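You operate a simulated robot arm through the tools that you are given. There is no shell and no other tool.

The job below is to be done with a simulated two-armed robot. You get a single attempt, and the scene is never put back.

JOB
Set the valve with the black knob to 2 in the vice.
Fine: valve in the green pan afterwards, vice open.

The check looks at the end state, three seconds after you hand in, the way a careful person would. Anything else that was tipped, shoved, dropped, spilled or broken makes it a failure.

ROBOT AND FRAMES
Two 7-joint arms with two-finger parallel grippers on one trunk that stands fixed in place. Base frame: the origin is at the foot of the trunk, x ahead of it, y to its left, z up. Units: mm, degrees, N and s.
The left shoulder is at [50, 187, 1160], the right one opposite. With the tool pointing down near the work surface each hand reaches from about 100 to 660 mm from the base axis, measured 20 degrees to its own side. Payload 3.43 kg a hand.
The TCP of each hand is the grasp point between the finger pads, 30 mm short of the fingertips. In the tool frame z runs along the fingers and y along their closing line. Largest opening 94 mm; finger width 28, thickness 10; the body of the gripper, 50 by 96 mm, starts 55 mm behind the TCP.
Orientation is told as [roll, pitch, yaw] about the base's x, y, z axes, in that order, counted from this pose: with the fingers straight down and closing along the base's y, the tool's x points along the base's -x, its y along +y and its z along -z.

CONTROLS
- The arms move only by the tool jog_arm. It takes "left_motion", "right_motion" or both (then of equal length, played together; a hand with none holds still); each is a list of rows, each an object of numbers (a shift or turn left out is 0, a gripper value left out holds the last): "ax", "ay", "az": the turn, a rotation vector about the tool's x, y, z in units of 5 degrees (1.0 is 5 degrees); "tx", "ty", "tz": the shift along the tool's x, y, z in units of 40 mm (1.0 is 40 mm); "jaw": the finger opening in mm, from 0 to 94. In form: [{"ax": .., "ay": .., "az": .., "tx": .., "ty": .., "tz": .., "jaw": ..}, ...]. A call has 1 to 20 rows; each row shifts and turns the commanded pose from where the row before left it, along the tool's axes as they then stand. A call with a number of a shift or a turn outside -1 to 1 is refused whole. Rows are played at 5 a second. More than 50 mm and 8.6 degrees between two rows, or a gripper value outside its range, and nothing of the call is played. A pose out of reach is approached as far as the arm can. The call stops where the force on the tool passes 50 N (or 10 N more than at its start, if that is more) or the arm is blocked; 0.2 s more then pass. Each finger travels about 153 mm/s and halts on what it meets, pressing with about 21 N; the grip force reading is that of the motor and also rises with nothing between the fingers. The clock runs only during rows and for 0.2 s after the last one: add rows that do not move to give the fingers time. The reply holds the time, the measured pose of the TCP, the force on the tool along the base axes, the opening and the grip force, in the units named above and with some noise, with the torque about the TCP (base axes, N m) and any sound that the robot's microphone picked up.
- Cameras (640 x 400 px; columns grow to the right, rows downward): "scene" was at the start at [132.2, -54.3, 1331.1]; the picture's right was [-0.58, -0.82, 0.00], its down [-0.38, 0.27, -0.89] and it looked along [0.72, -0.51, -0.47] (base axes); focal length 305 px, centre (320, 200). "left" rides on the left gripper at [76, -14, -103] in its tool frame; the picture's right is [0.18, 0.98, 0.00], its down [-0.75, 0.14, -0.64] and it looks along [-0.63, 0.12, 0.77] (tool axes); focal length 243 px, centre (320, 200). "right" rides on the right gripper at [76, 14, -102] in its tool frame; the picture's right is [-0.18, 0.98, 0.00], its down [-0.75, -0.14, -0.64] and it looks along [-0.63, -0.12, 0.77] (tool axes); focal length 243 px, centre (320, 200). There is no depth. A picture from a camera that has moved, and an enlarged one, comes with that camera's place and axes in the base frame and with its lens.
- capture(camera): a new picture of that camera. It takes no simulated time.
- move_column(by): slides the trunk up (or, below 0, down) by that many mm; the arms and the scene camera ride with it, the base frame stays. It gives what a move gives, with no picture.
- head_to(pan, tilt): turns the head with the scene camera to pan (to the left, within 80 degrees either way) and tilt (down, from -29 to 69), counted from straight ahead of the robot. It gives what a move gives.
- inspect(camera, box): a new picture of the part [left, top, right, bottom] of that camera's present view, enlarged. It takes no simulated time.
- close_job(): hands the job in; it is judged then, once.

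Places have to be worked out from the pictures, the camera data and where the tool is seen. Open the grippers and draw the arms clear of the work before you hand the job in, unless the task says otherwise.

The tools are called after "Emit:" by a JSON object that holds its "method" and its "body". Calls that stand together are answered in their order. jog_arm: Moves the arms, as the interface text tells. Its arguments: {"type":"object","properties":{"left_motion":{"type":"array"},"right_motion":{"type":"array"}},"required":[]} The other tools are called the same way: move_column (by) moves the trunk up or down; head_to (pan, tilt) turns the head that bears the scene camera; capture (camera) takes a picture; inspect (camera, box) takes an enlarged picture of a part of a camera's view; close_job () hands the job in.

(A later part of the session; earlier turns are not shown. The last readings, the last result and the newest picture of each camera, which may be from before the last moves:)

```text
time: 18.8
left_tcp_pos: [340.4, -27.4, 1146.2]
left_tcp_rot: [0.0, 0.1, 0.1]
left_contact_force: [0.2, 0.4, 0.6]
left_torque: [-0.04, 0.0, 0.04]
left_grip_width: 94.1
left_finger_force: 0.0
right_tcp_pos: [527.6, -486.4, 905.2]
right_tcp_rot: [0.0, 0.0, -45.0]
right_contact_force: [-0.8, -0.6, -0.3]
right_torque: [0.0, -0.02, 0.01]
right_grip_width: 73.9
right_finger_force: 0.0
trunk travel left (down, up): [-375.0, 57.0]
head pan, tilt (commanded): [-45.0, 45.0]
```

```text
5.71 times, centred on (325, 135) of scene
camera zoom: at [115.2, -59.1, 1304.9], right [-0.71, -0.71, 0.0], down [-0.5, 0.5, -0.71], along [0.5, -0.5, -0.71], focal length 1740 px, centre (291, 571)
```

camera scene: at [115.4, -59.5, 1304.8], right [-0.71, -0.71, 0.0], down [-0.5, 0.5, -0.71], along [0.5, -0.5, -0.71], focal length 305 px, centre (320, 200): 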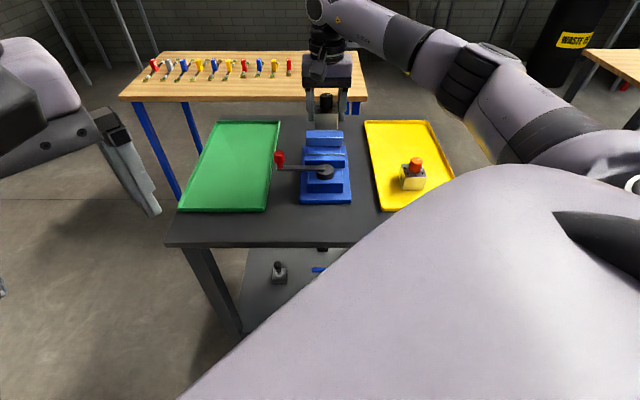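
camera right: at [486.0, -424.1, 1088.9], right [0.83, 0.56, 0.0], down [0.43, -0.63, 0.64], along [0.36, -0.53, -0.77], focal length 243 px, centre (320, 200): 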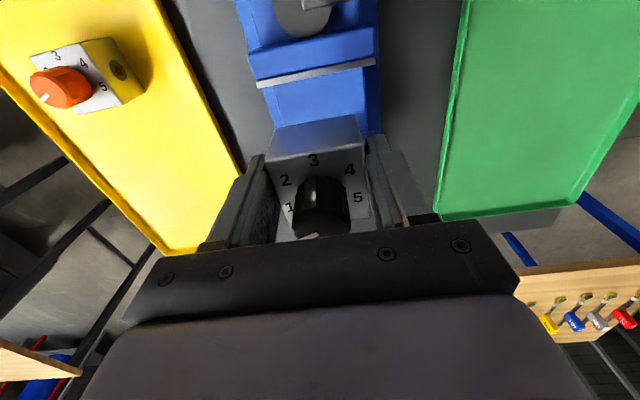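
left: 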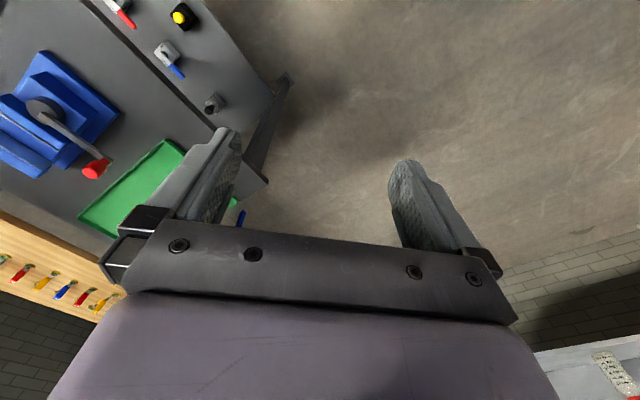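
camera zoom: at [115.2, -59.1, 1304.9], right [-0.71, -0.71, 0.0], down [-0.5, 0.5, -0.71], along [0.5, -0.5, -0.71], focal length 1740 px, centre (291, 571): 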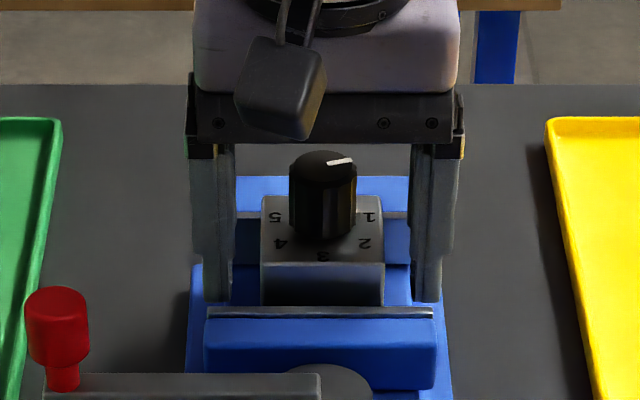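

Released cleanly. I rise 110 mm and then look at the lever from above with the hand camera.

Emit:
{"method": "jog_arm", "body": {"right_motion": [{"tz": -0.3}, {"tz": -0.6}, {"tz": -0.6}, {"tz": -0.6}, {"tz": -0.65}, {"tx": 0.5, "ty": 0.3}, {"tx": 0.5, "ty": 0.3}]}}

Emit:
{"method": "capture", "body": {"camera": "right"}}

Emit:
{"method": "inspect", "body": {"camera": "scene", "box": [265, 110, 365, 210]}}

```text
time: 20.4
left_tcp_pos: [341.5, -27.5, 1148.1]
left_tcp_rot: [0.0, 0.0, 0.1]
left_contact_force: [-0.5, -0.1, -0.6]
left_torque: [0.03, 0.02, -0.01]
left_grip_width: 93.7
left_finger_force: 0.1
right_tcp_pos: [516.5, -441.8, 1015.6]
right_tcp_rot: [0.0, -0.1, -45.2]
right_contact_force: [0.3, 0.0, 0.2]
right_torque: [-0.02, 0.02, 0.0]
right_grip_width: 74.0
right_finger_force: 0.0
trunk travel left (down, up): [-375.0, 57.0]
head pan, tilt (commanded): [-45.0, 45.0]
```

```text
taken
camera right: at [474.1, -376.4, 1118.2], right [0.83, 0.56, 0.0], down [0.43, -0.63, 0.64], along [0.36, -0.53, -0.77], focal length 243 px, centre (320, 200)
```

right: 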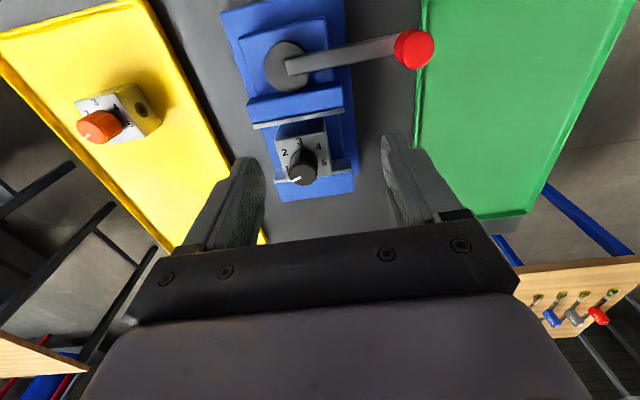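

```text
4.00 times, centred on (315, 160) of scene
camera zoom: at [115.2, -58.9, 1304.9], right [-0.71, -0.71, 0.0], down [-0.5, 0.5, -0.71], along [0.5, -0.5, -0.71], focal length 1218 px, centre (340, 360)
```

zoom: 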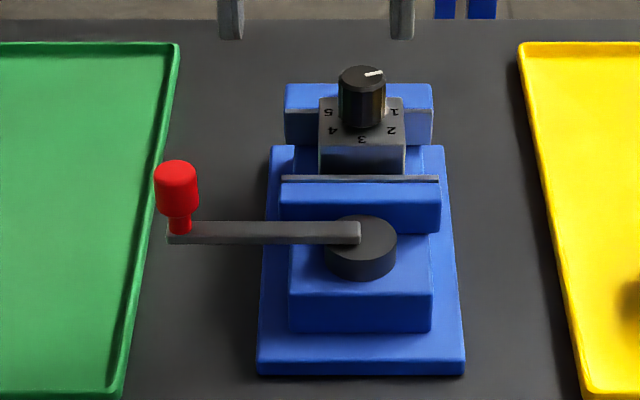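

Excellent view: valve sits squarely in the open vice, lever and red knob are visible. I zoom for geometry.

Emit:
{"method": "inspect", "body": {"camera": "right", "box": [220, 0, 440, 140]}}

Emit:
{"method": "inspect", "body": {"camera": "right", "box": [240, 90, 370, 200]}}

```text
2.86 times, centred on (330, 70) of right
camera zoom: at [474.1, -376.4, 1118.2], right [0.83, 0.56, 0.0], down [0.43, -0.63, 0.64], along [0.36, -0.53, -0.77], focal length 693 px, centre (291, 571)
```

zoom: 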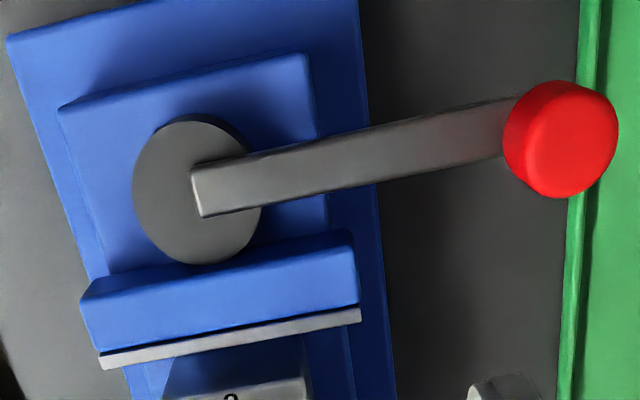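

```text
3.64 times, centred on (305, 145) of right
camera zoom: at [474.1, -376.4, 1118.2], right [0.83, 0.56, 0.0], down [0.43, -0.63, 0.64], along [0.36, -0.53, -0.77], focal length 882 px, centre (374, 400)
```

zoom: 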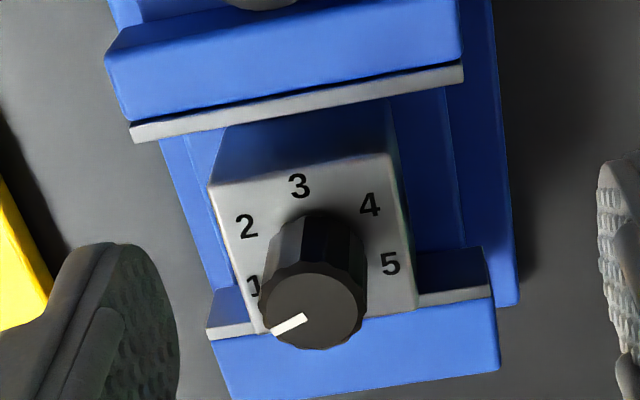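

The lever pivots at about (p 639, q 30) with the red knob at (p 641, q 126, top z ≈927), radius ≈96. I'll close the fingers, go behind the knob on its jaw side (p≈675, q≈126) and descend so I can push it toward the robot.

Emit:
{"method": "jog_arm", "body": {"right_motion": [{"ty": 0.46, "tx": 0.02, "jaw": 30}, {"ty": 0.46, "tx": 0.02, "jaw": 0}, {"ty": 0.46, "tx": 0.02}, {"ty": 0.46}, {"tz": 0.35}, {"tz": 0.35}, {"tz": 0.35}, {}]}}

Emit:
{"method": "capture", "body": {"camera": "right"}}

Emit:
{"method": "inspect", "body": {"camera": "scene", "box": [255, 90, 375, 210]}}

```text
time: 22.2
left_tcp_pos: [341.1, -28.3, 1146.8]
left_tcp_rot: [0.0, 0.0, 0.1]
left_contact_force: [0.5, -0.2, 0.8]
left_torque: [0.0, 0.01, -0.02]
left_grip_width: 93.9
left_finger_force: 0.1
right_tcp_pos: [566.3, -387.7, 972.7]
right_tcp_rot: [0.0, 0.0, -45.0]
right_contact_force: [0.4, -0.9, -0.5]
right_torque: [0.0, 0.0, 0.02]
right_grip_width: 0.3
right_finger_force: 20.7
trunk travel left (down, up): [-375.0, 57.0]
head pan, tilt (commanded): [-45.0, 45.0]
```

```text
taken
camera right: at [524.0, -322.9, 1075.9], right [0.83, 0.56, 0.0], down [0.43, -0.63, 0.64], along [0.36, -0.53, -0.77], focal length 243 px, centre (320, 200)
```

right: 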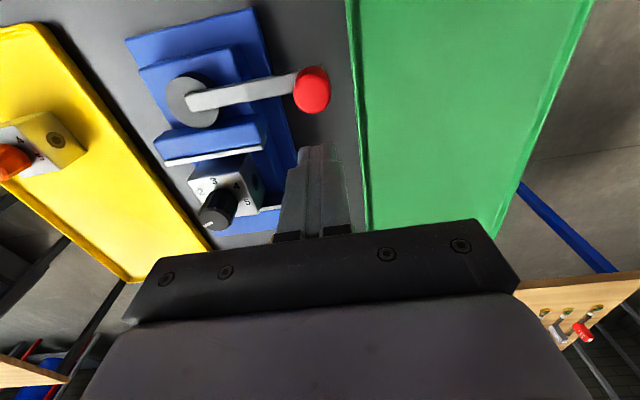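

```text
3.33 times, centred on (315, 150) of scene
camera zoom: at [115.2, -59.1, 1304.9], right [-0.71, -0.71, 0.0], down [-0.5, 0.5, -0.71], along [0.5, -0.5, -0.71], focal length 1015 px, centre (337, 367)
```

zoom: 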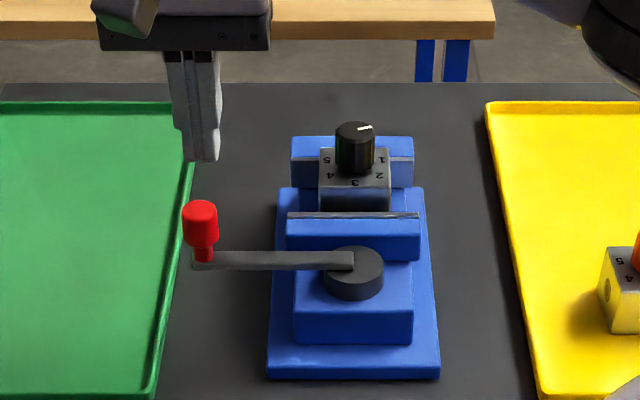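

Fingers are closed, aligned with the knob and ~10 mm behind it. I descend to z≈930 next to the knob.

Emit:
{"method": "jog_arm", "body": {"right_motion": [{"tz": 0.36}, {"tz": 0.36}, {"tz": 0.35}, {}]}}

Emit:
{"method": "inspect", "body": {"camera": "scene", "box": [255, 100, 375, 220]}}

Emit:
{"method": "capture", "body": {"camera": "right"}}

```text
time: 23.2
left_tcp_pos: [340.2, -28.9, 1146.9]
left_tcp_rot: [-0.1, 0.0, 0.1]
left_contact_force: [0.5, -0.9, 0.4]
left_torque: [0.0, -0.03, 0.0]
left_grip_width: 94.1
left_finger_force: 0.0
right_tcp_pos: [566.7, -387.1, 930.2]
right_tcp_rot: [0.0, 0.1, -45.1]
right_contact_force: [0.9, -0.4, -0.7]
right_torque: [0.0, 0.02, 0.02]
right_grip_width: 0.0
right_finger_force: 20.6
trunk travel left (down, up): [-375.0, 57.0]
head pan, tilt (commanded): [-45.0, 45.0]
```

```text
3.33 times, centred on (315, 160) of scene
camera zoom: at [115.2, -59.1, 1304.9], right [-0.71, -0.71, 0.0], down [-0.5, 0.5, -0.71], along [0.5, -0.5, -0.71], focal length 1015 px, centre (337, 333)
```

zoom: 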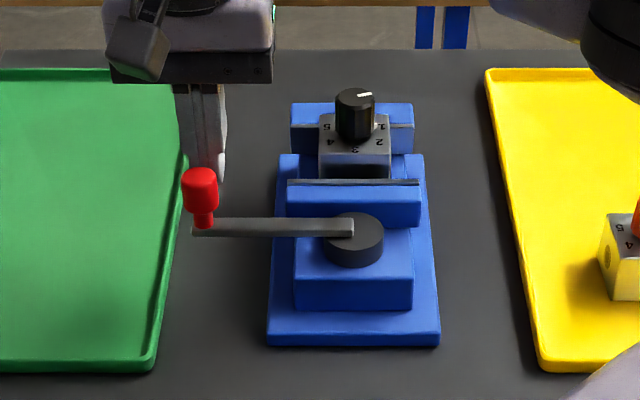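

```text
taken
camera right: at [524.4, -323.0, 1033.2], right [0.83, 0.56, 0.0], down [0.43, -0.63, 0.64], along [0.36, -0.53, -0.77], focal length 243 px, centre (320, 200)
```

right: 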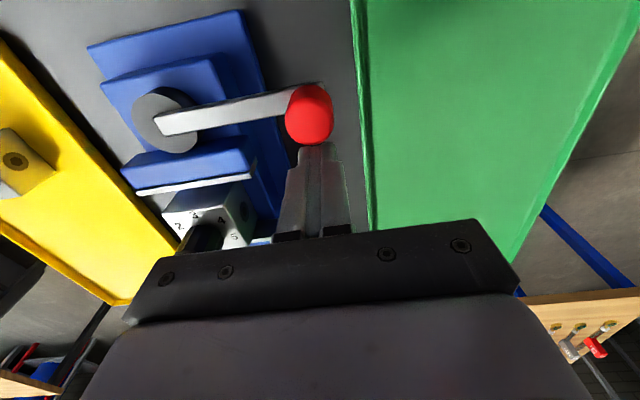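

Finger tips stand right behind the red knob. I push gently toward the robot by 20 mm and check whether the lever turns and how the jaw reacts.

Emit:
{"method": "jog_arm", "body": {"right_motion": [{"tx": 0.15}, {"tx": 0.15}, {"tx": 0.15}, {"tx": 0.1}]}}

Emit:
{"method": "inspect", "body": {"camera": "scene", "box": [255, 100, 375, 220]}}

Emit:
{"method": "capture", "body": {"camera": "right"}}

```text
time: 24.2
left_tcp_pos: [341.1, -28.1, 1146.5]
left_tcp_rot: [0.0, 0.1, 0.1]
left_contact_force: [-0.4, -0.7, -0.1]
left_torque: [0.01, -0.01, 0.01]
left_grip_width: 93.8
left_finger_force: 0.0
right_tcp_pos: [552.0, -372.8, 930.3]
right_tcp_rot: [0.0, 0.0, -45.0]
right_contact_force: [4.4, -2.0, 1.5]
right_torque: [-0.01, -0.1, 0.0]
right_grip_width: 0.1
right_finger_force: 20.7
trunk travel left (down, up): [-375.0, 57.0]
head pan, tilt (commanded): [-45.0, 45.0]
```

```text
3.33 times, centred on (315, 160) of scene
camera zoom: at [115.5, -59.3, 1304.9], right [-0.71, -0.71, 0.0], down [-0.5, 0.5, -0.71], along [0.5, -0.5, -0.71], focal length 1015 px, centre (337, 333)
```

zoom: 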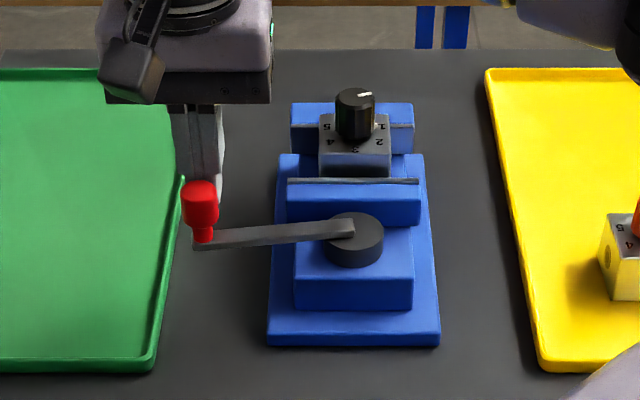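

```text
taken
camera right: at [508.8, -307.3, 1033.3], right [0.83, 0.56, 0.0], down [0.43, -0.63, 0.64], along [0.36, -0.53, -0.77], focal length 243 px, centre (320, 200)
```

right: 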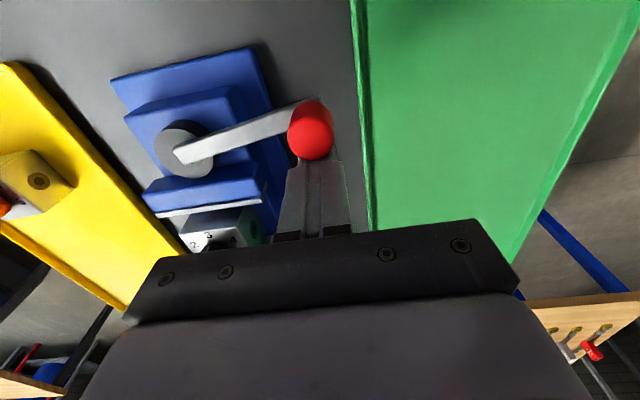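

The lever turns easily (≈5 N) toward the robot. I continue along its arc, turning the tool with it, to about 31° and check the jaw.

Emit:
{"method": "jog_arm", "body": {"right_motion": [{"tx": 0.088, "ty": 0.02, "az": -0.75}, {"tx": 0.088, "ty": 0.015, "az": -0.75}, {"tx": 0.088, "ty": 0.01, "az": -0.75}, {"tx": 0.088, "ty": 0.005, "az": -0.75}, {"tx": 0.169, "ty": 0.04, "az": -0.8}, {"tx": 0.169, "ty": 0.04, "az": -0.8}, {"tx": 0.169, "ty": 0.04, "az": -0.8}, {"tx": 0.169, "ty": 0.04, "az": -0.8}]}}

Emit:
{"method": "inspect", "body": {"camera": "scene", "box": [255, 100, 375, 220]}}

Emit:
{"method": "capture", "body": {"camera": "right"}}

```text
time: 26.0
left_tcp_pos: [341.4, -28.6, 1146.6]
left_tcp_rot: [-0.1, 0.0, 0.1]
left_contact_force: [-0.5, 0.4, -0.2]
left_torque: [0.0, 0.01, -0.01]
left_grip_width: 94.1
left_finger_force: 0.0
right_tcp_pos: [521.2, -346.1, 928.7]
right_tcp_rot: [0.1, 0.2, -14.0]
right_contact_force: [4.0, -4.4, -1.7]
right_torque: [-0.14, -0.12, 0.02]
right_grip_width: 0.0
right_finger_force: 20.8
trunk travel left (down, up): [-375.0, 57.0]
head pan, tilt (commanded): [-45.0, 45.0]
```

```text
3.33 times, centred on (315, 160) of scene
camera zoom: at [115.6, -59.6, 1304.8], right [-0.71, -0.71, 0.0], down [-0.5, 0.5, -0.71], along [0.5, -0.5, -0.71], focal length 1015 px, centre (337, 333)
```

zoom: 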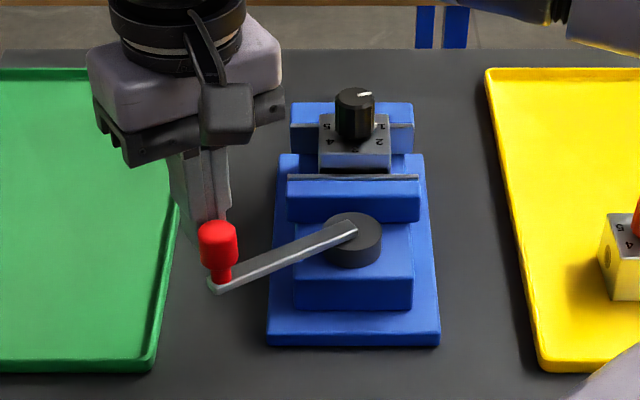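

```text
taken
camera right: at [450.0, -312.4, 1032.8], right [0.42, 0.91, 0.0], down [0.7, -0.32, 0.64], along [0.58, -0.27, -0.77], focal length 243 px, centre (320, 200)
```

right: 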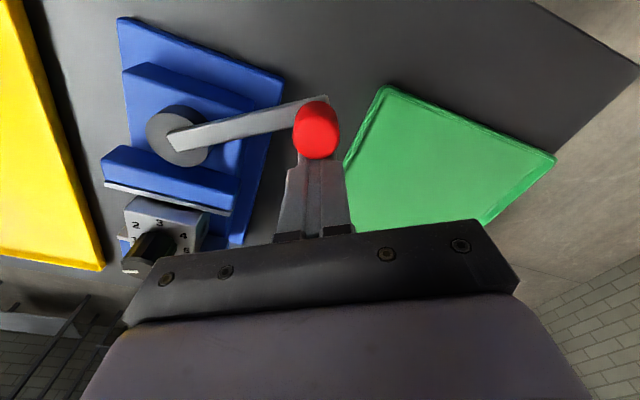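

The jaw has moved about 4 mm toward the valve at 31°, so this is the closing direction. I continue the arc to about 67°.

Emit:
{"method": "jog_arm", "body": {"right_motion": [{"tx": 0.169, "ty": 0.045, "az": -0.8}, {"tx": 0.169, "ty": 0.045, "az": -0.8}, {"tx": 0.169, "ty": 0.045, "az": -0.8}, {"tx": 0.169, "ty": 0.045, "az": -0.8}, {"tx": 0.169, "ty": 0.045, "az": -0.8}, {"tx": 0.169, "ty": 0.045, "az": -0.8}, {"tx": 0.169, "ty": 0.045, "az": -0.8}, {"tx": 0.169, "ty": 0.045, "az": -0.8}, {"tx": 0.169, "ty": 0.045, "az": -0.8}]}}

Emit:
{"method": "inspect", "body": {"camera": "scene", "box": [255, 100, 375, 220]}}

Emit:
{"method": "capture", "body": {"camera": "right"}}

```text
time: 28.0
left_tcp_pos: [340.1, -27.8, 1146.5]
left_tcp_rot: [-0.1, -0.1, 0.0]
left_contact_force: [-0.1, -0.9, 0.5]
left_torque: [-0.01, 0.02, -0.01]
left_grip_width: 93.9
left_finger_force: 0.0
right_tcp_pos: [458.4, -330.8, 931.1]
right_tcp_rot: [0.0, 0.0, 22.1]
right_contact_force: [4.2, 0.8, 0.6]
right_torque: [-0.02, -0.09, 0.05]
right_grip_width: 0.0
right_finger_force: 20.8
trunk travel left (down, up): [-375.0, 57.0]
head pan, tilt (commanded): [-45.0, 45.0]
```

```text
3.33 times, centred on (315, 160) of scene
camera zoom: at [115.6, -59.1, 1304.8], right [-0.71, -0.71, 0.0], down [-0.5, 0.5, -0.71], along [0.5, -0.5, -0.71], focal length 1015 px, centre (337, 333)
```

zoom: 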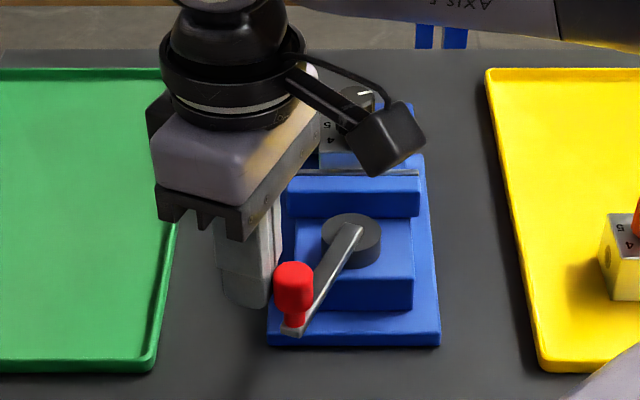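

```text
taken
camera right: at [384.1, -345.1, 1033.0], right [-0.2, 0.98, 0.0], down [0.75, 0.15, 0.64], along [0.63, 0.13, -0.77], focal length 243 px, centre (320, 200)
```

right: 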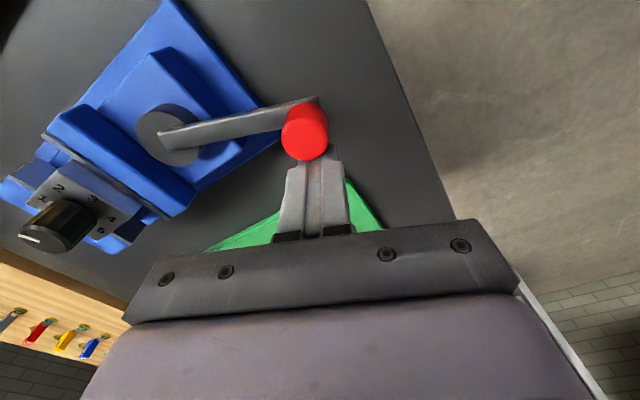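

At 67° the jaw keeps closing with only ~4 N on the knob. I continue in smaller batches, watching for resistance.

Emit:
{"method": "jog_arm", "body": {"right_motion": [{"tx": 0.169, "ty": 0.045, "az": -0.8}, {"tx": 0.169, "ty": 0.045, "az": -0.8}, {"tx": 0.169, "ty": 0.045, "az": -0.8}, {"tx": 0.169, "ty": 0.045, "az": -0.8}, {"tx": 0.169, "ty": 0.045, "az": -0.8}]}}

Emit:
{"method": "inspect", "body": {"camera": "scene", "box": [255, 100, 375, 220]}}

Emit:
{"method": "capture", "body": {"camera": "right"}}

```text
time: 29.2
left_tcp_pos: [340.4, -28.4, 1147.0]
left_tcp_rot: [-0.1, 0.0, 0.1]
left_contact_force: [-0.3, 1.0, 0.6]
left_torque: [-0.02, -0.04, 0.0]
left_grip_width: 94.0
left_finger_force: 0.0
right_tcp_pos: [445.4, -332.6, 930.8]
right_tcp_rot: [0.1, 0.1, 30.0]
right_contact_force: [3.1, 4.5, -0.1]
right_torque: [0.15, -0.04, -0.03]
right_grip_width: 0.1
right_finger_force: 21.2
right hand out of reach, approached as far as the arm can: row 3, 4, 5
trunk travel left (down, up): [-375.0, 57.0]
head pan, tilt (commanded): [-45.0, 45.0]
```

```text
3.33 times, centred on (315, 160) of scene
camera zoom: at [115.6, -58.7, 1304.9], right [-0.71, -0.71, 0.0], down [-0.5, 0.5, -0.71], along [0.5, -0.5, -0.71], focal length 1015 px, centre (337, 333)
```

zoom: 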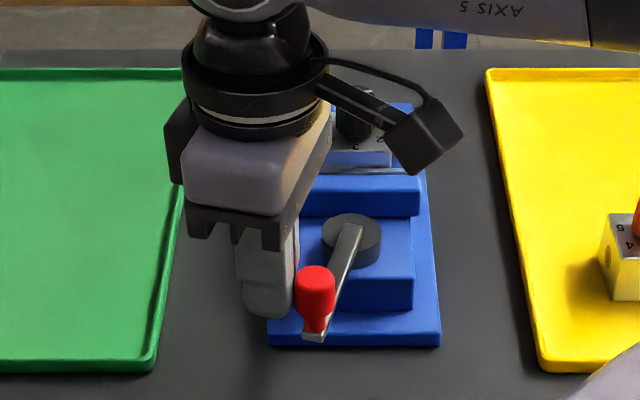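

```text
taken
camera right: at [373.1, -357.3, 1033.1], right [-0.33, 0.94, 0.0], down [0.72, 0.25, 0.64], along [0.6, 0.21, -0.77], focal length 243 px, centre (320, 200)
```

right: 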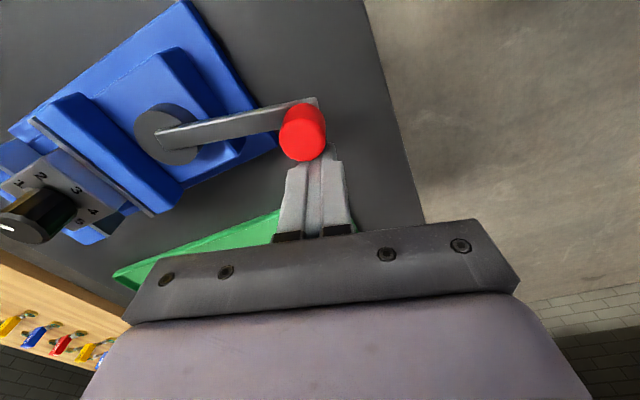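

The wrist hits its limit near yaw 30 with the lever at ~75°. I'll back off slightly, rise, and come back with yaw -45 to cage the knob between the fingers for the rest of the arc.

Emit:
{"method": "jog_arm", "body": {"right_motion": [{"az": 1.0}, {"az": 1.0, "tx": -0.15}, {"az": 1.0, "tx": -0.15}, {}]}}

```text
time: 30.2
left_tcp_pos: [340.0, -28.1, 1147.4]
left_tcp_rot: [0.0, 0.0, 0.1]
left_contact_force: [0.2, 1.0, 0.3]
left_torque: [0.03, -0.03, -0.03]
left_grip_width: 94.1
left_finger_force: 0.1
right_tcp_pos: [456.3, -327.1, 930.9]
right_tcp_rot: [0.0, 0.0, 14.8]
right_contact_force: [0.4, -1.1, 0.7]
right_torque: [0.03, 0.02, 0.0]
right_grip_width: 0.0
right_finger_force: 20.8
trunk travel left (down, up): [-375.0, 57.0]
head pan, tilt (commanded): [-45.0, 45.0]
```

The commanded pose follows the reached one. I rise 86 mm and turn to yaw -45, opening the fingers to 44 mm.

Emit:
{"method": "jog_arm", "body": {"right_motion": [{"tz": -0.5}, {"tz": -0.55}, {"tz": -0.55, "az": 1.0}, {"tz": -0.55, "az": 1.0}, {"az": 1.0}, {"az": 1.0}, {"az": 1.0}, {"az": 1.0}, {"az": 1.0}, {"az": 1.0, "jaw": 20}, {"az": 1.0, "jaw": 44}, {"az": 1.0}, {"az": 1.0}, {"az": 0.96}]}}

Emit:
{"method": "capture", "body": {"camera": "right"}}

Emit:
{"method": "inspect", "body": {"camera": "scene", "box": [255, 100, 375, 220]}}

```text
time: 33.2
left_tcp_pos: [340.0, -28.8, 1147.4]
left_tcp_rot: [0.1, 0.1, 0.1]
left_contact_force: [0.8, 1.3, 0.1]
left_torque: [0.03, 0.0, 0.01]
left_grip_width: 94.1
left_finger_force: 0.1
right_tcp_pos: [456.9, -329.7, 1016.0]
right_tcp_rot: [0.0, 0.0, -44.9]
right_contact_force: [0.2, -0.5, -1.5]
right_torque: [0.02, 0.0, 0.0]
right_grip_width: 43.9
right_finger_force: 0.0
trunk travel left (down, up): [-375.0, 57.0]
head pan, tilt (commanded): [-45.0, 45.0]
```

```text
taken
camera right: at [413.2, -264.0, 1119.1], right [0.82, 0.57, 0.0], down [0.43, -0.63, 0.64], along [0.36, -0.53, -0.77], focal length 243 px, centre (320, 200)
```

right: 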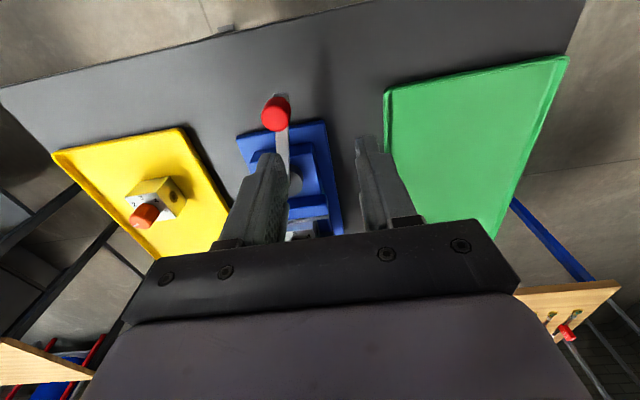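

```text
3.33 times, centred on (315, 160) of scene
camera zoom: at [115.2, -59.1, 1304.9], right [-0.71, -0.71, 0.0], down [-0.5, 0.5, -0.71], along [0.5, -0.5, -0.71], focal length 1015 px, centre (337, 333)
```

zoom: 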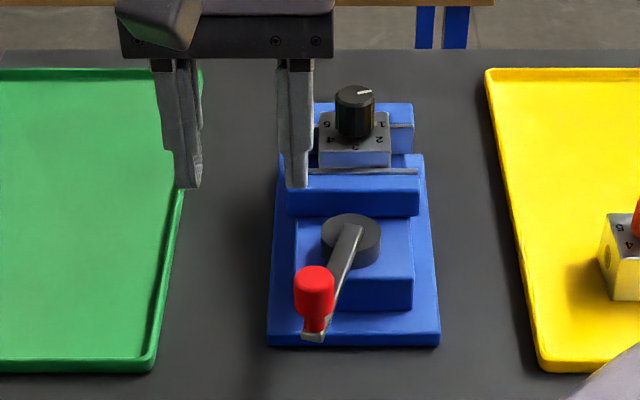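

The knob is now at about (p 544, q 56), lever at ~74°. I centre the open fingers around it and descend to z≈930.

Emit:
{"method": "jog_arm", "body": {"right_motion": [{"tx": 0.15, "ty": -0.42}, {"tx": 0.14, "ty": -0.43}, {"tz": 0.5}, {"tz": 0.5}, {}]}}

Emit:
{"method": "capture", "body": {"camera": "right"}}

Emit:
{"method": "inspect", "body": {"camera": "scene", "box": [255, 100, 375, 220]}}

```text
time: 34.4
left_tcp_pos: [339.5, -28.3, 1147.2]
left_tcp_rot: [0.1, 0.0, 0.1]
left_contact_force: [0.8, 0.9, 0.1]
left_torque: [-0.01, 0.01, 0.04]
left_grip_width: 94.1
left_finger_force: 0.1
right_tcp_pos: [423.8, -346.1, 976.2]
right_tcp_rot: [0.0, 0.1, -44.8]
right_contact_force: [0.6, -0.4, -1.1]
right_torque: [-0.03, -0.02, 0.0]
right_grip_width: 44.2
right_finger_force: 0.0
trunk travel left (down, up): [-375.0, 57.0]
head pan, tilt (commanded): [-45.0, 45.0]
```

```text
taken
camera right: at [381.0, -280.1, 1078.8], right [0.82, 0.57, 0.0], down [0.43, -0.63, 0.64], along [0.36, -0.53, -0.77], focal length 243 px, centre (320, 200)
```

right: 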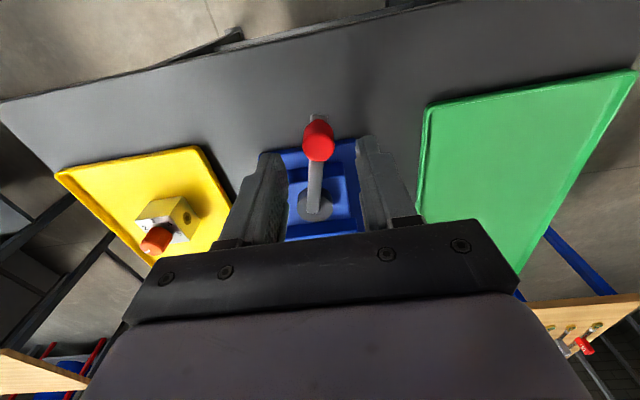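

```text
3.33 times, centred on (315, 160) of scene
camera zoom: at [115.2, -59.1, 1304.9], right [-0.71, -0.71, 0.0], down [-0.5, 0.5, -0.71], along [0.5, -0.5, -0.71], focal length 1015 px, centre (337, 333)
```

zoom: 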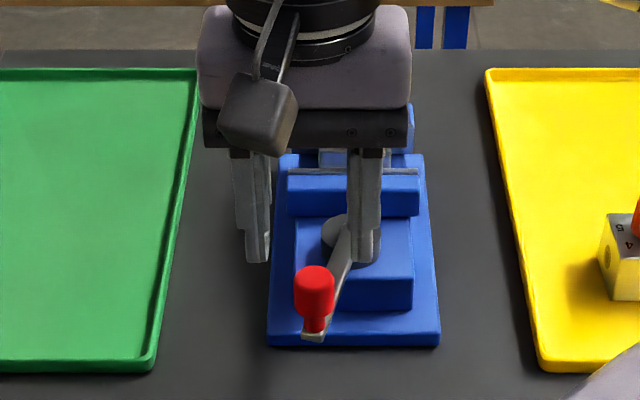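

Knob is centred between the fingers within a few millimetres. I descend to z≈930.

Emit:
{"method": "jog_arm", "body": {"right_motion": [{"tx": 0.1, "tz": 0.38}, {"tz": 0.38}, {"tz": 0.38}, {}]}}

Emit:
{"method": "capture", "body": {"camera": "right"}}

Emit:
{"method": "inspect", "body": {"camera": "scene", "box": [255, 100, 375, 220]}}

```text
time: 35.4
left_tcp_pos: [340.4, -28.1, 1147.9]
left_tcp_rot: [0.0, 0.0, 0.2]
left_contact_force: [1.2, -0.1, -0.8]
left_torque: [0.02, 0.02, 0.0]
left_grip_width: 93.9
left_finger_force: 0.1
right_tcp_pos: [421.4, -341.4, 930.6]
right_tcp_rot: [0.0, -0.1, -44.9]
right_contact_force: [1.1, 0.2, 0.0]
right_torque: [0.0, -0.02, 0.0]
right_grip_width: 44.0
right_finger_force: 0.0
trunk travel left (down, up): [-375.0, 57.0]
head pan, tilt (commanded): [-45.0, 45.0]
```

```text
taken
camera right: at [377.9, -276.7, 1033.7], right [0.82, 0.57, 0.0], down [0.43, -0.63, 0.64], along [0.36, -0.53, -0.77], focal length 243 px, centre (320, 200)
```

right: 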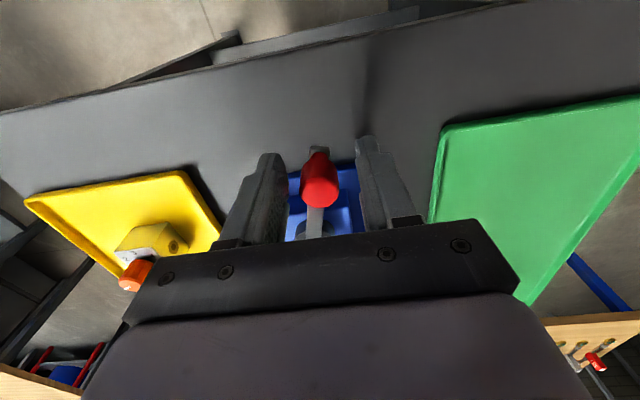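

```text
3.33 times, centred on (315, 160) of scene
camera zoom: at [115.2, -59.1, 1304.9], right [-0.71, -0.71, 0.0], down [-0.5, 0.5, -0.71], along [0.5, -0.5, -0.71], focal length 1015 px, centre (337, 333)
```

zoom: 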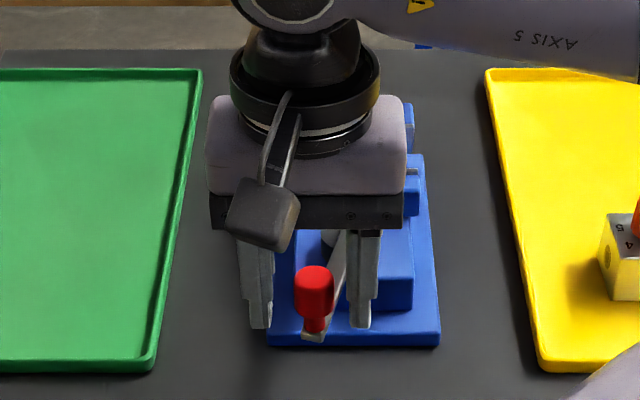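

The knob is caged. I narrow the fingers to 32 mm and push along the arc toward -q in small steps, watching the force for clamping.

Emit:
{"method": "jog_arm", "body": {"right_motion": [{"jaw": 32}, {"ty": -0.1}, {"ty": -0.1}, {"ty": -0.1}, {"ty": -0.1}, {"ty": -0.1}]}}

Emit:
{"method": "inspect", "body": {"camera": "scene", "box": [255, 100, 375, 220]}}

Emit:
{"method": "capture", "body": {"camera": "right"}}

```text
time: 36.8
left_tcp_pos: [340.7, -26.3, 1148.0]
left_tcp_rot: [-0.2, 0.0, 0.1]
left_contact_force: [0.1, -1.0, 0.7]
left_torque: [-0.01, 0.02, 0.01]
left_grip_width: 93.9
left_finger_force: 0.0
right_tcp_pos: [409.1, -351.7, 932.6]
right_tcp_rot: [0.3, 0.1, -44.6]
right_contact_force: [13.4, 16.3, 4.4]
right_torque: [0.08, -0.24, 0.28]
right_grip_width: 44.4
right_finger_force: 10.6
trunk travel left (down, up): [-375.0, 57.0]
head pan, tilt (commanded): [-45.0, 45.0]
```

```text
3.33 times, centred on (315, 160) of scene
camera zoom: at [116.4, -57.1, 1304.9], right [-0.71, -0.71, 0.0], down [-0.5, 0.5, -0.71], along [0.5, -0.5, -0.71], focal length 1015 px, centre (337, 333)
```

zoom: 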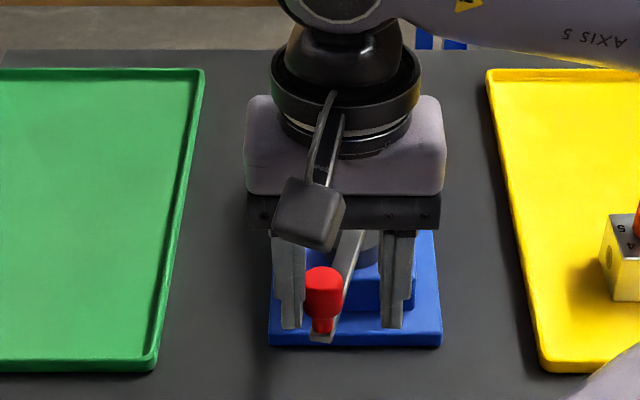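

```text
taken
camera right: at [365.0, -288.2, 1034.3], right [0.82, 0.57, 0.01], down [0.43, -0.63, 0.64], along [0.37, -0.52, -0.77], focal length 243 px, centre (320, 200)
```

right: 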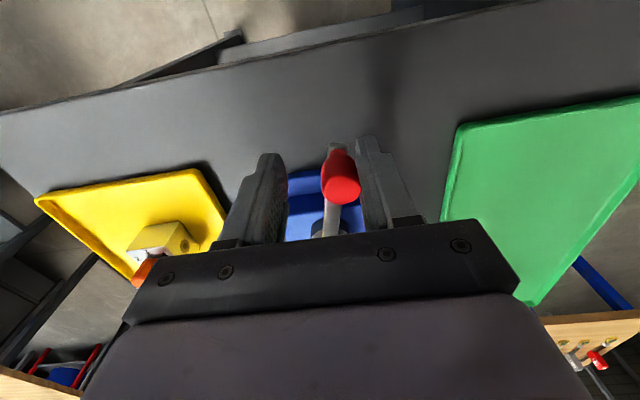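

The load reached ~21 N with the lever at ≈78°, and the finger motor yielded, so the jaw is probably on the valve. I ease off, open, rise and look at the vice from above.

Emit:
{"method": "jog_arm", "body": {"right_motion": [{"ty": 0.1, "jaw": 50}, {"ty": 0.1, "jaw": 60}, {"tz": -0.5}, {"tz": -0.7}, {"tz": -0.9}, {"tx": -0.8, "ty": 0.2}, {"tx": -0.9, "ty": 0.2}, {"tx": -0.9, "ty": 0.2}, {"tx": -0.8}, {}]}}

Emit:
{"method": "capture", "body": {"camera": "right"}}

Emit:
{"method": "inspect", "body": {"camera": "scene", "box": [275, 110, 365, 210]}}

```text
time: 39.0
left_tcp_pos: [340.9, -27.6, 1146.9]
left_tcp_rot: [0.0, 0.0, 0.1]
left_contact_force: [-0.4, 0.1, -0.3]
left_torque: [-0.01, -0.02, 0.05]
left_grip_width: 93.9
left_finger_force: 0.0
right_tcp_pos: [525.7, -431.3, 1014.4]
right_tcp_rot: [0.0, -0.1, -44.7]
right_contact_force: [0.3, 0.2, -0.4]
right_torque: [0.0, 0.01, -0.01]
right_grip_width: 60.1
right_finger_force: 0.0
trunk travel left (down, up): [-375.0, 57.0]
head pan, tilt (commanded): [-45.0, 45.0]
```

```text
taken
camera right: at [482.8, -365.4, 1116.9], right [0.82, 0.57, 0.0], down [0.44, -0.63, 0.64], along [0.36, -0.53, -0.77], focal length 243 px, centre (320, 200)
```

right: 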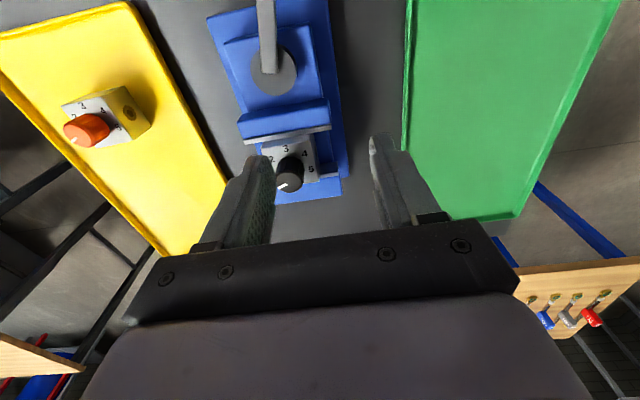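

```text
4.00 times, centred on (320, 160) of scene
camera zoom: at [115.1, -59.1, 1304.9], right [-0.71, -0.71, 0.0], down [-0.5, 0.5, -0.71], along [0.5, -0.5, -0.71], focal length 1218 px, centre (320, 360)
```

zoom: 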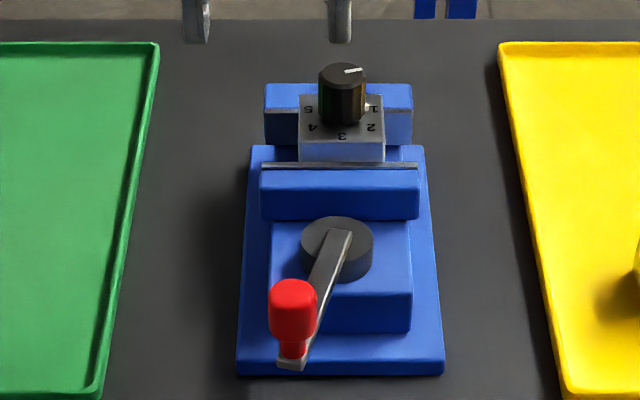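

Emit:
{"method": "inspect", "body": {"camera": "right", "box": [220, 80, 360, 210]}}

Emit:
{"method": "inspect", "body": {"camera": "scene", "box": [300, 120, 350, 160]}}

```text
3.08 times, centred on (290, 145) of right
camera zoom: at [482.8, -365.4, 1116.9], right [0.82, 0.57, 0.0], down [0.44, -0.63, 0.64], along [0.36, -0.53, -0.77], focal length 746 px, centre (412, 369)
```

zoom: 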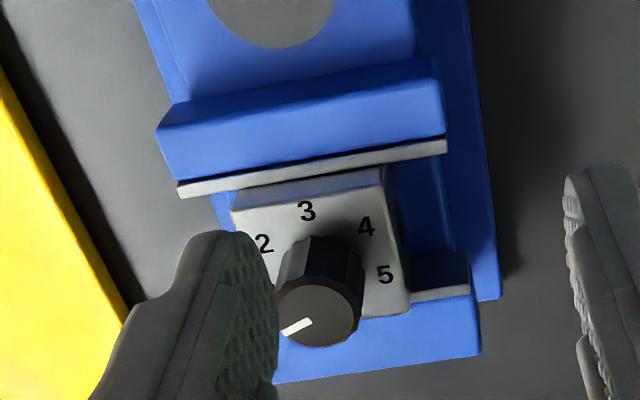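

```text
10.00 times, centred on (325, 140) of scene
camera zoom: at [115.1, -59.1, 1304.9], right [-0.71, -0.71, 0.0], down [-0.5, 0.5, -0.71], along [0.5, -0.5, -0.71], focal length 3046 px, centre (270, 800)
```

zoom: 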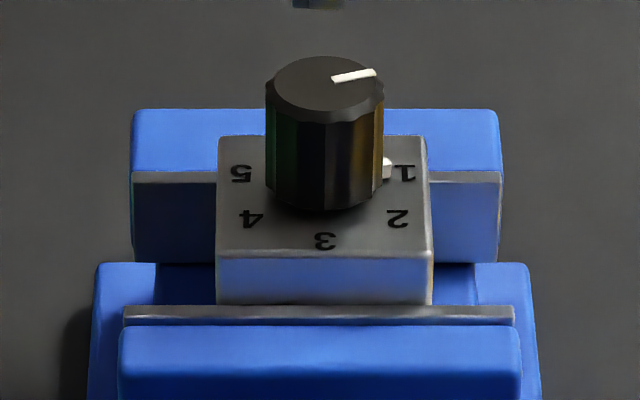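

The movable plate (p≈699) and the fixed plate (p≈749.5) now both lie against the valve's faces, so it's clamped with the lever at ≈77°. The pointer is still at 1 (base angle ≈245°); 2 lies ≈55° clockwise from it. I move above the knob and turn the tool to yaw +10 to have room for a clockwise turn.

Emit:
{"method": "jog_arm", "body": {"right_motion": [{"tx": -0.6, "ty": -0.5}, {"tx": -0.63, "ty": -0.48}, {"az": -1.0}, {"az": -1.0}, {"az": -1.0}, {"az": -1.0}, {"az": -1.0}, {"az": -1.0}, {"az": -1.0}, {"az": -1.0}, {"az": -1.0}, {"az": -1.0}, {"az": -1.0}, {}]}}

Emit:
{"method": "capture", "body": {"camera": "right"}}

Emit:
{"method": "inspect", "body": {"camera": "scene", "box": [285, 90, 365, 170]}}

```text
time: 42.0
left_tcp_pos: [340.4, -27.9, 1148.2]
left_tcp_rot: [0.1, 0.0, 0.2]
left_contact_force: [-0.7, -0.9, -0.2]
left_torque: [-0.03, 0.0, 0.02]
left_grip_width: 94.2
left_finger_force: 0.1
right_tcp_pos: [532.8, -492.5, 1013.2]
right_tcp_rot: [0.0, 0.0, -7.4]
right_contact_force: [-0.5, -0.7, 0.1]
right_torque: [-0.02, 0.03, 0.04]
right_grip_width: 60.1
right_finger_force: 0.0
right hand out of reach, approached as far as the arm can: row 11, 12, 13
trunk travel left (down, up): [-375.0, 57.0]
head pan, tilt (commanded): [-45.0, 45.0]
```

```text
taken
camera right: at [460.2, -467.0, 1117.6], right [0.31, 0.95, 0.0], down [0.73, -0.24, 0.64], along [0.61, -0.2, -0.77], focal length 243 px, centre (320, 200)
```

right: 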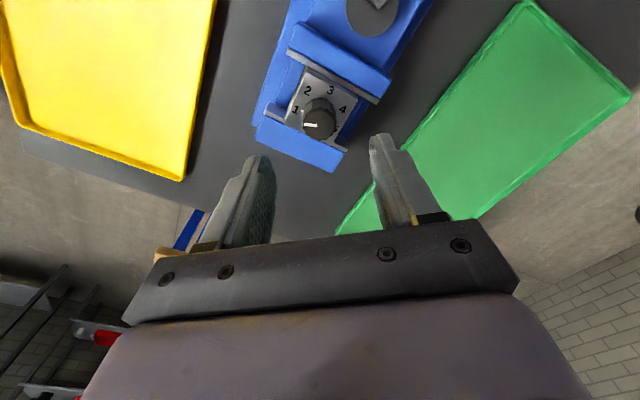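

```text
5.00 times, centred on (325, 130) of scene
camera zoom: at [115.2, -59.1, 1304.9], right [-0.71, -0.71, 0.0], down [-0.5, 0.5, -0.71], along [0.5, -0.5, -0.71], focal length 1523 px, centre (295, 550)
```

zoom: 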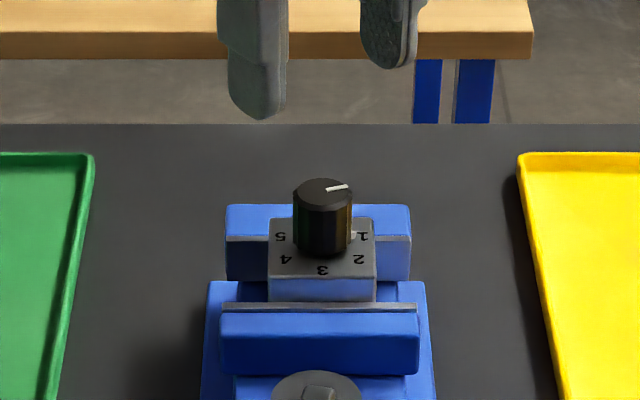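

The yaw limit here is about -7; from there I have room clockwise toward -65. I zoom to place the knob precisely in the tool frame.

Emit:
{"method": "inspect", "body": {"camera": "right", "box": [260, 40, 400, 170]}}

```text
3.08 times, centred on (330, 105) of right
camera zoom: at [460.2, -467.0, 1117.6], right [0.31, 0.95, 0.0], down [0.73, -0.24, 0.64], along [0.61, -0.2, -0.77], focal length 746 px, centre (289, 492)
```

zoom: 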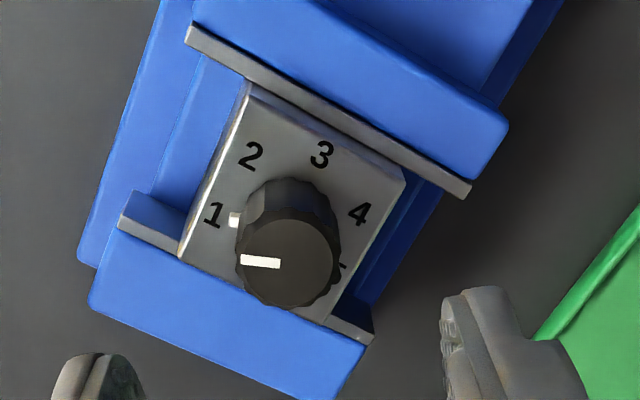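

Knob axis is within ~1 mm of the tool axis. I descend to TCP z≈938 so the fingertips stay just above the body's top face.

Emit:
{"method": "jog_arm", "body": {"right_motion": [{"tx": 0.03, "tz": 0.47}, {"tz": 0.47}, {"tz": 0.47}, {"tz": 0.47}, {}]}}

Emit:
{"method": "capture", "body": {"camera": "right"}}

Emit:
{"method": "inspect", "body": {"camera": "scene", "box": [285, 90, 365, 170]}}

```text
time: 43.2
left_tcp_pos: [339.7, -28.8, 1146.3]
left_tcp_rot: [0.0, 0.0, 0.1]
left_contact_force: [-0.2, -0.3, 0.3]
left_torque: [0.01, 0.0, -0.02]
left_grip_width: 93.9
left_finger_force: 0.1
right_tcp_pos: [531.9, -492.4, 938.9]
right_tcp_rot: [0.1, -0.1, -7.3]
right_contact_force: [-0.3, 0.1, 0.4]
right_torque: [-0.02, -0.01, -0.02]
right_grip_width: 60.3
right_finger_force: 0.1
trunk travel left (down, up): [-375.0, 57.0]
head pan, tilt (commanded): [-45.0, 45.0]
```

```text
taken
camera right: at [458.7, -467.1, 1041.9], right [0.31, 0.95, 0.0], down [0.73, -0.24, 0.64], along [0.61, -0.2, -0.77], focal length 243 px, centre (320, 200)
```

right: 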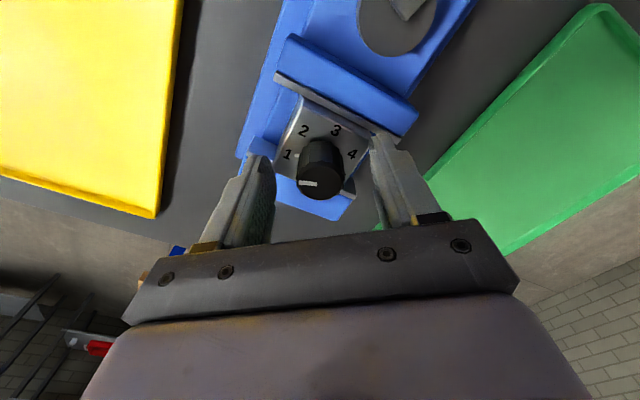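

```text
5.00 times, centred on (325, 130) of scene
camera zoom: at [115.2, -59.1, 1304.9], right [-0.71, -0.71, 0.0], down [-0.5, 0.5, -0.71], along [0.5, -0.5, -0.71], focal length 1523 px, centre (295, 550)
```

zoom: 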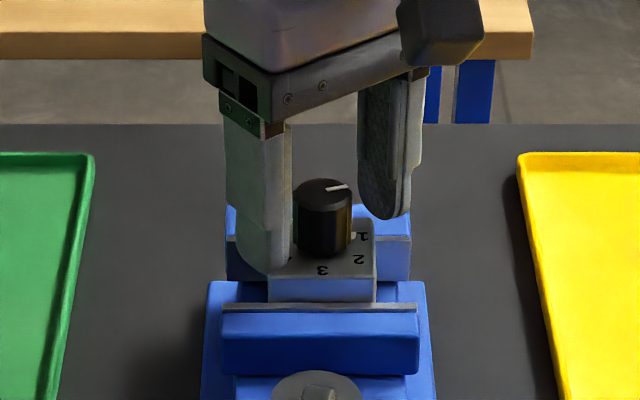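

Fingers straddle the knob above the body. I close on it.

Emit:
{"method": "jog_arm", "body": {"right_motion": [{"jaw": 40}, {"jaw": 28}, {"jaw": 15}, {}, {}]}}

Emit:
{"method": "inspect", "body": {"camera": "right", "box": [240, 60, 400, 220]}}

Emit:
{"method": "inspect", "body": {"camera": "scene", "box": [295, 100, 355, 160]}}

```text
time: 44.4
left_tcp_pos: [340.9, -28.6, 1148.1]
left_tcp_rot: [-0.1, 0.1, 0.1]
left_contact_force: [-0.4, 0.1, 0.4]
left_torque: [-0.01, 0.01, 0.0]
left_grip_width: 94.0
left_finger_force: 0.1
right_tcp_pos: [531.9, -492.4, 939.5]
right_tcp_rot: [0.0, 0.0, -7.3]
right_contact_force: [-0.2, -0.9, 0.7]
right_torque: [-0.05, -0.05, 0.04]
right_grip_width: 26.0
right_finger_force: 21.2
trunk travel left (down, up): [-375.0, 57.0]
head pan, tilt (commanded): [-45.0, 45.0]
```

```text
2.50 times, centred on (320, 140) of right
camera zoom: at [458.7, -467.1, 1041.9], right [0.31, 0.95, 0.0], down [0.73, -0.24, 0.64], along [0.61, -0.2, -0.77], focal length 606 px, centre (320, 350)
```

zoom: 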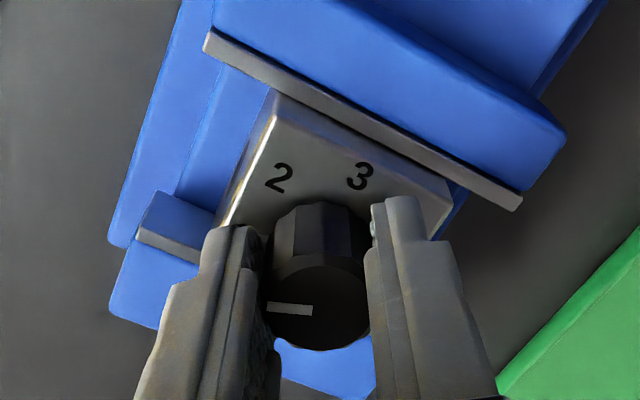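

```text
6.67 times, centred on (325, 130) of scene
camera zoom: at [115.2, -59.2, 1304.9], right [-0.71, -0.71, 0.0], down [-0.5, 0.5, -0.71], along [0.5, -0.5, -0.71], focal length 2030 px, centre (287, 667)
```

zoom: 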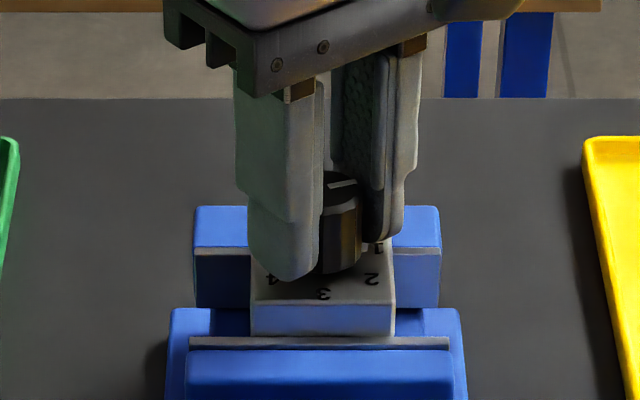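

Gripped at 26 mm width. I turn clockwise by 20° first and check the torque and whether the knob follows.

Emit:
{"method": "jog_arm", "body": {"right_motion": [{"az": 0.6}, {"az": 0.8}, {"az": 0.8}, {"az": 0.9}, {"az": 0.9}]}}

Emit:
{"method": "inspect", "body": {"camera": "right", "box": [240, 60, 400, 220]}}

Emit:
{"method": "inspect", "body": {"camera": "scene", "box": [295, 100, 355, 160]}}

```text
time: 45.6
left_tcp_pos: [341.3, -28.7, 1147.3]
left_tcp_rot: [0.0, 0.0, 0.2]
left_contact_force: [0.5, -0.1, 0.0]
left_torque: [-0.04, -0.02, 0.0]
left_grip_width: 94.1
left_finger_force: 0.0
right_tcp_pos: [531.0, -492.3, 939.0]
right_tcp_rot: [0.0, 0.1, -27.4]
right_contact_force: [-2.1, 0.9, -1.3]
right_torque: [-0.04, -0.11, 0.01]
right_grip_width: 26.3
right_finger_force: 20.1
trunk travel left (down, up): [-375.0, 57.0]
head pan, tilt (commanded): [-45.0, 45.0]
```

```text
2.50 times, centred on (320, 140) of right
camera zoom: at [471.7, -442.8, 1042.0], right [0.62, 0.79, 0.0], down [0.6, -0.47, 0.64], along [0.5, -0.4, -0.77], focal length 606 px, centre (320, 350)
```

zoom: 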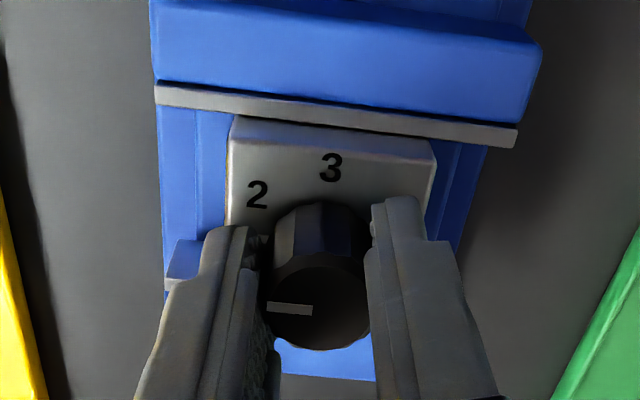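

```text
6.67 times, centred on (325, 130) of scene
camera zoom: at [115.3, -59.2, 1304.9], right [-0.71, -0.71, 0.0], down [-0.5, 0.5, -0.71], along [0.5, -0.5, -0.71], focal length 2030 px, centre (287, 667)
```

zoom: 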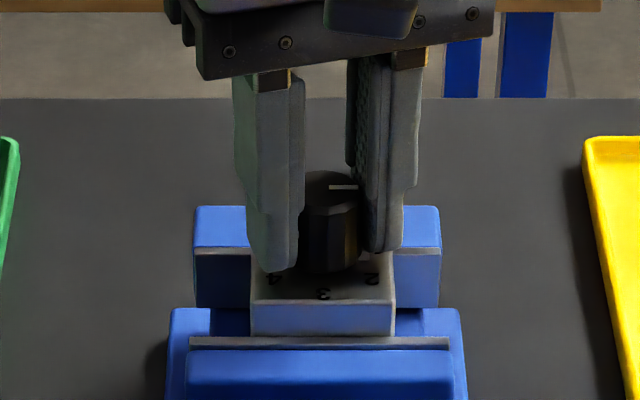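

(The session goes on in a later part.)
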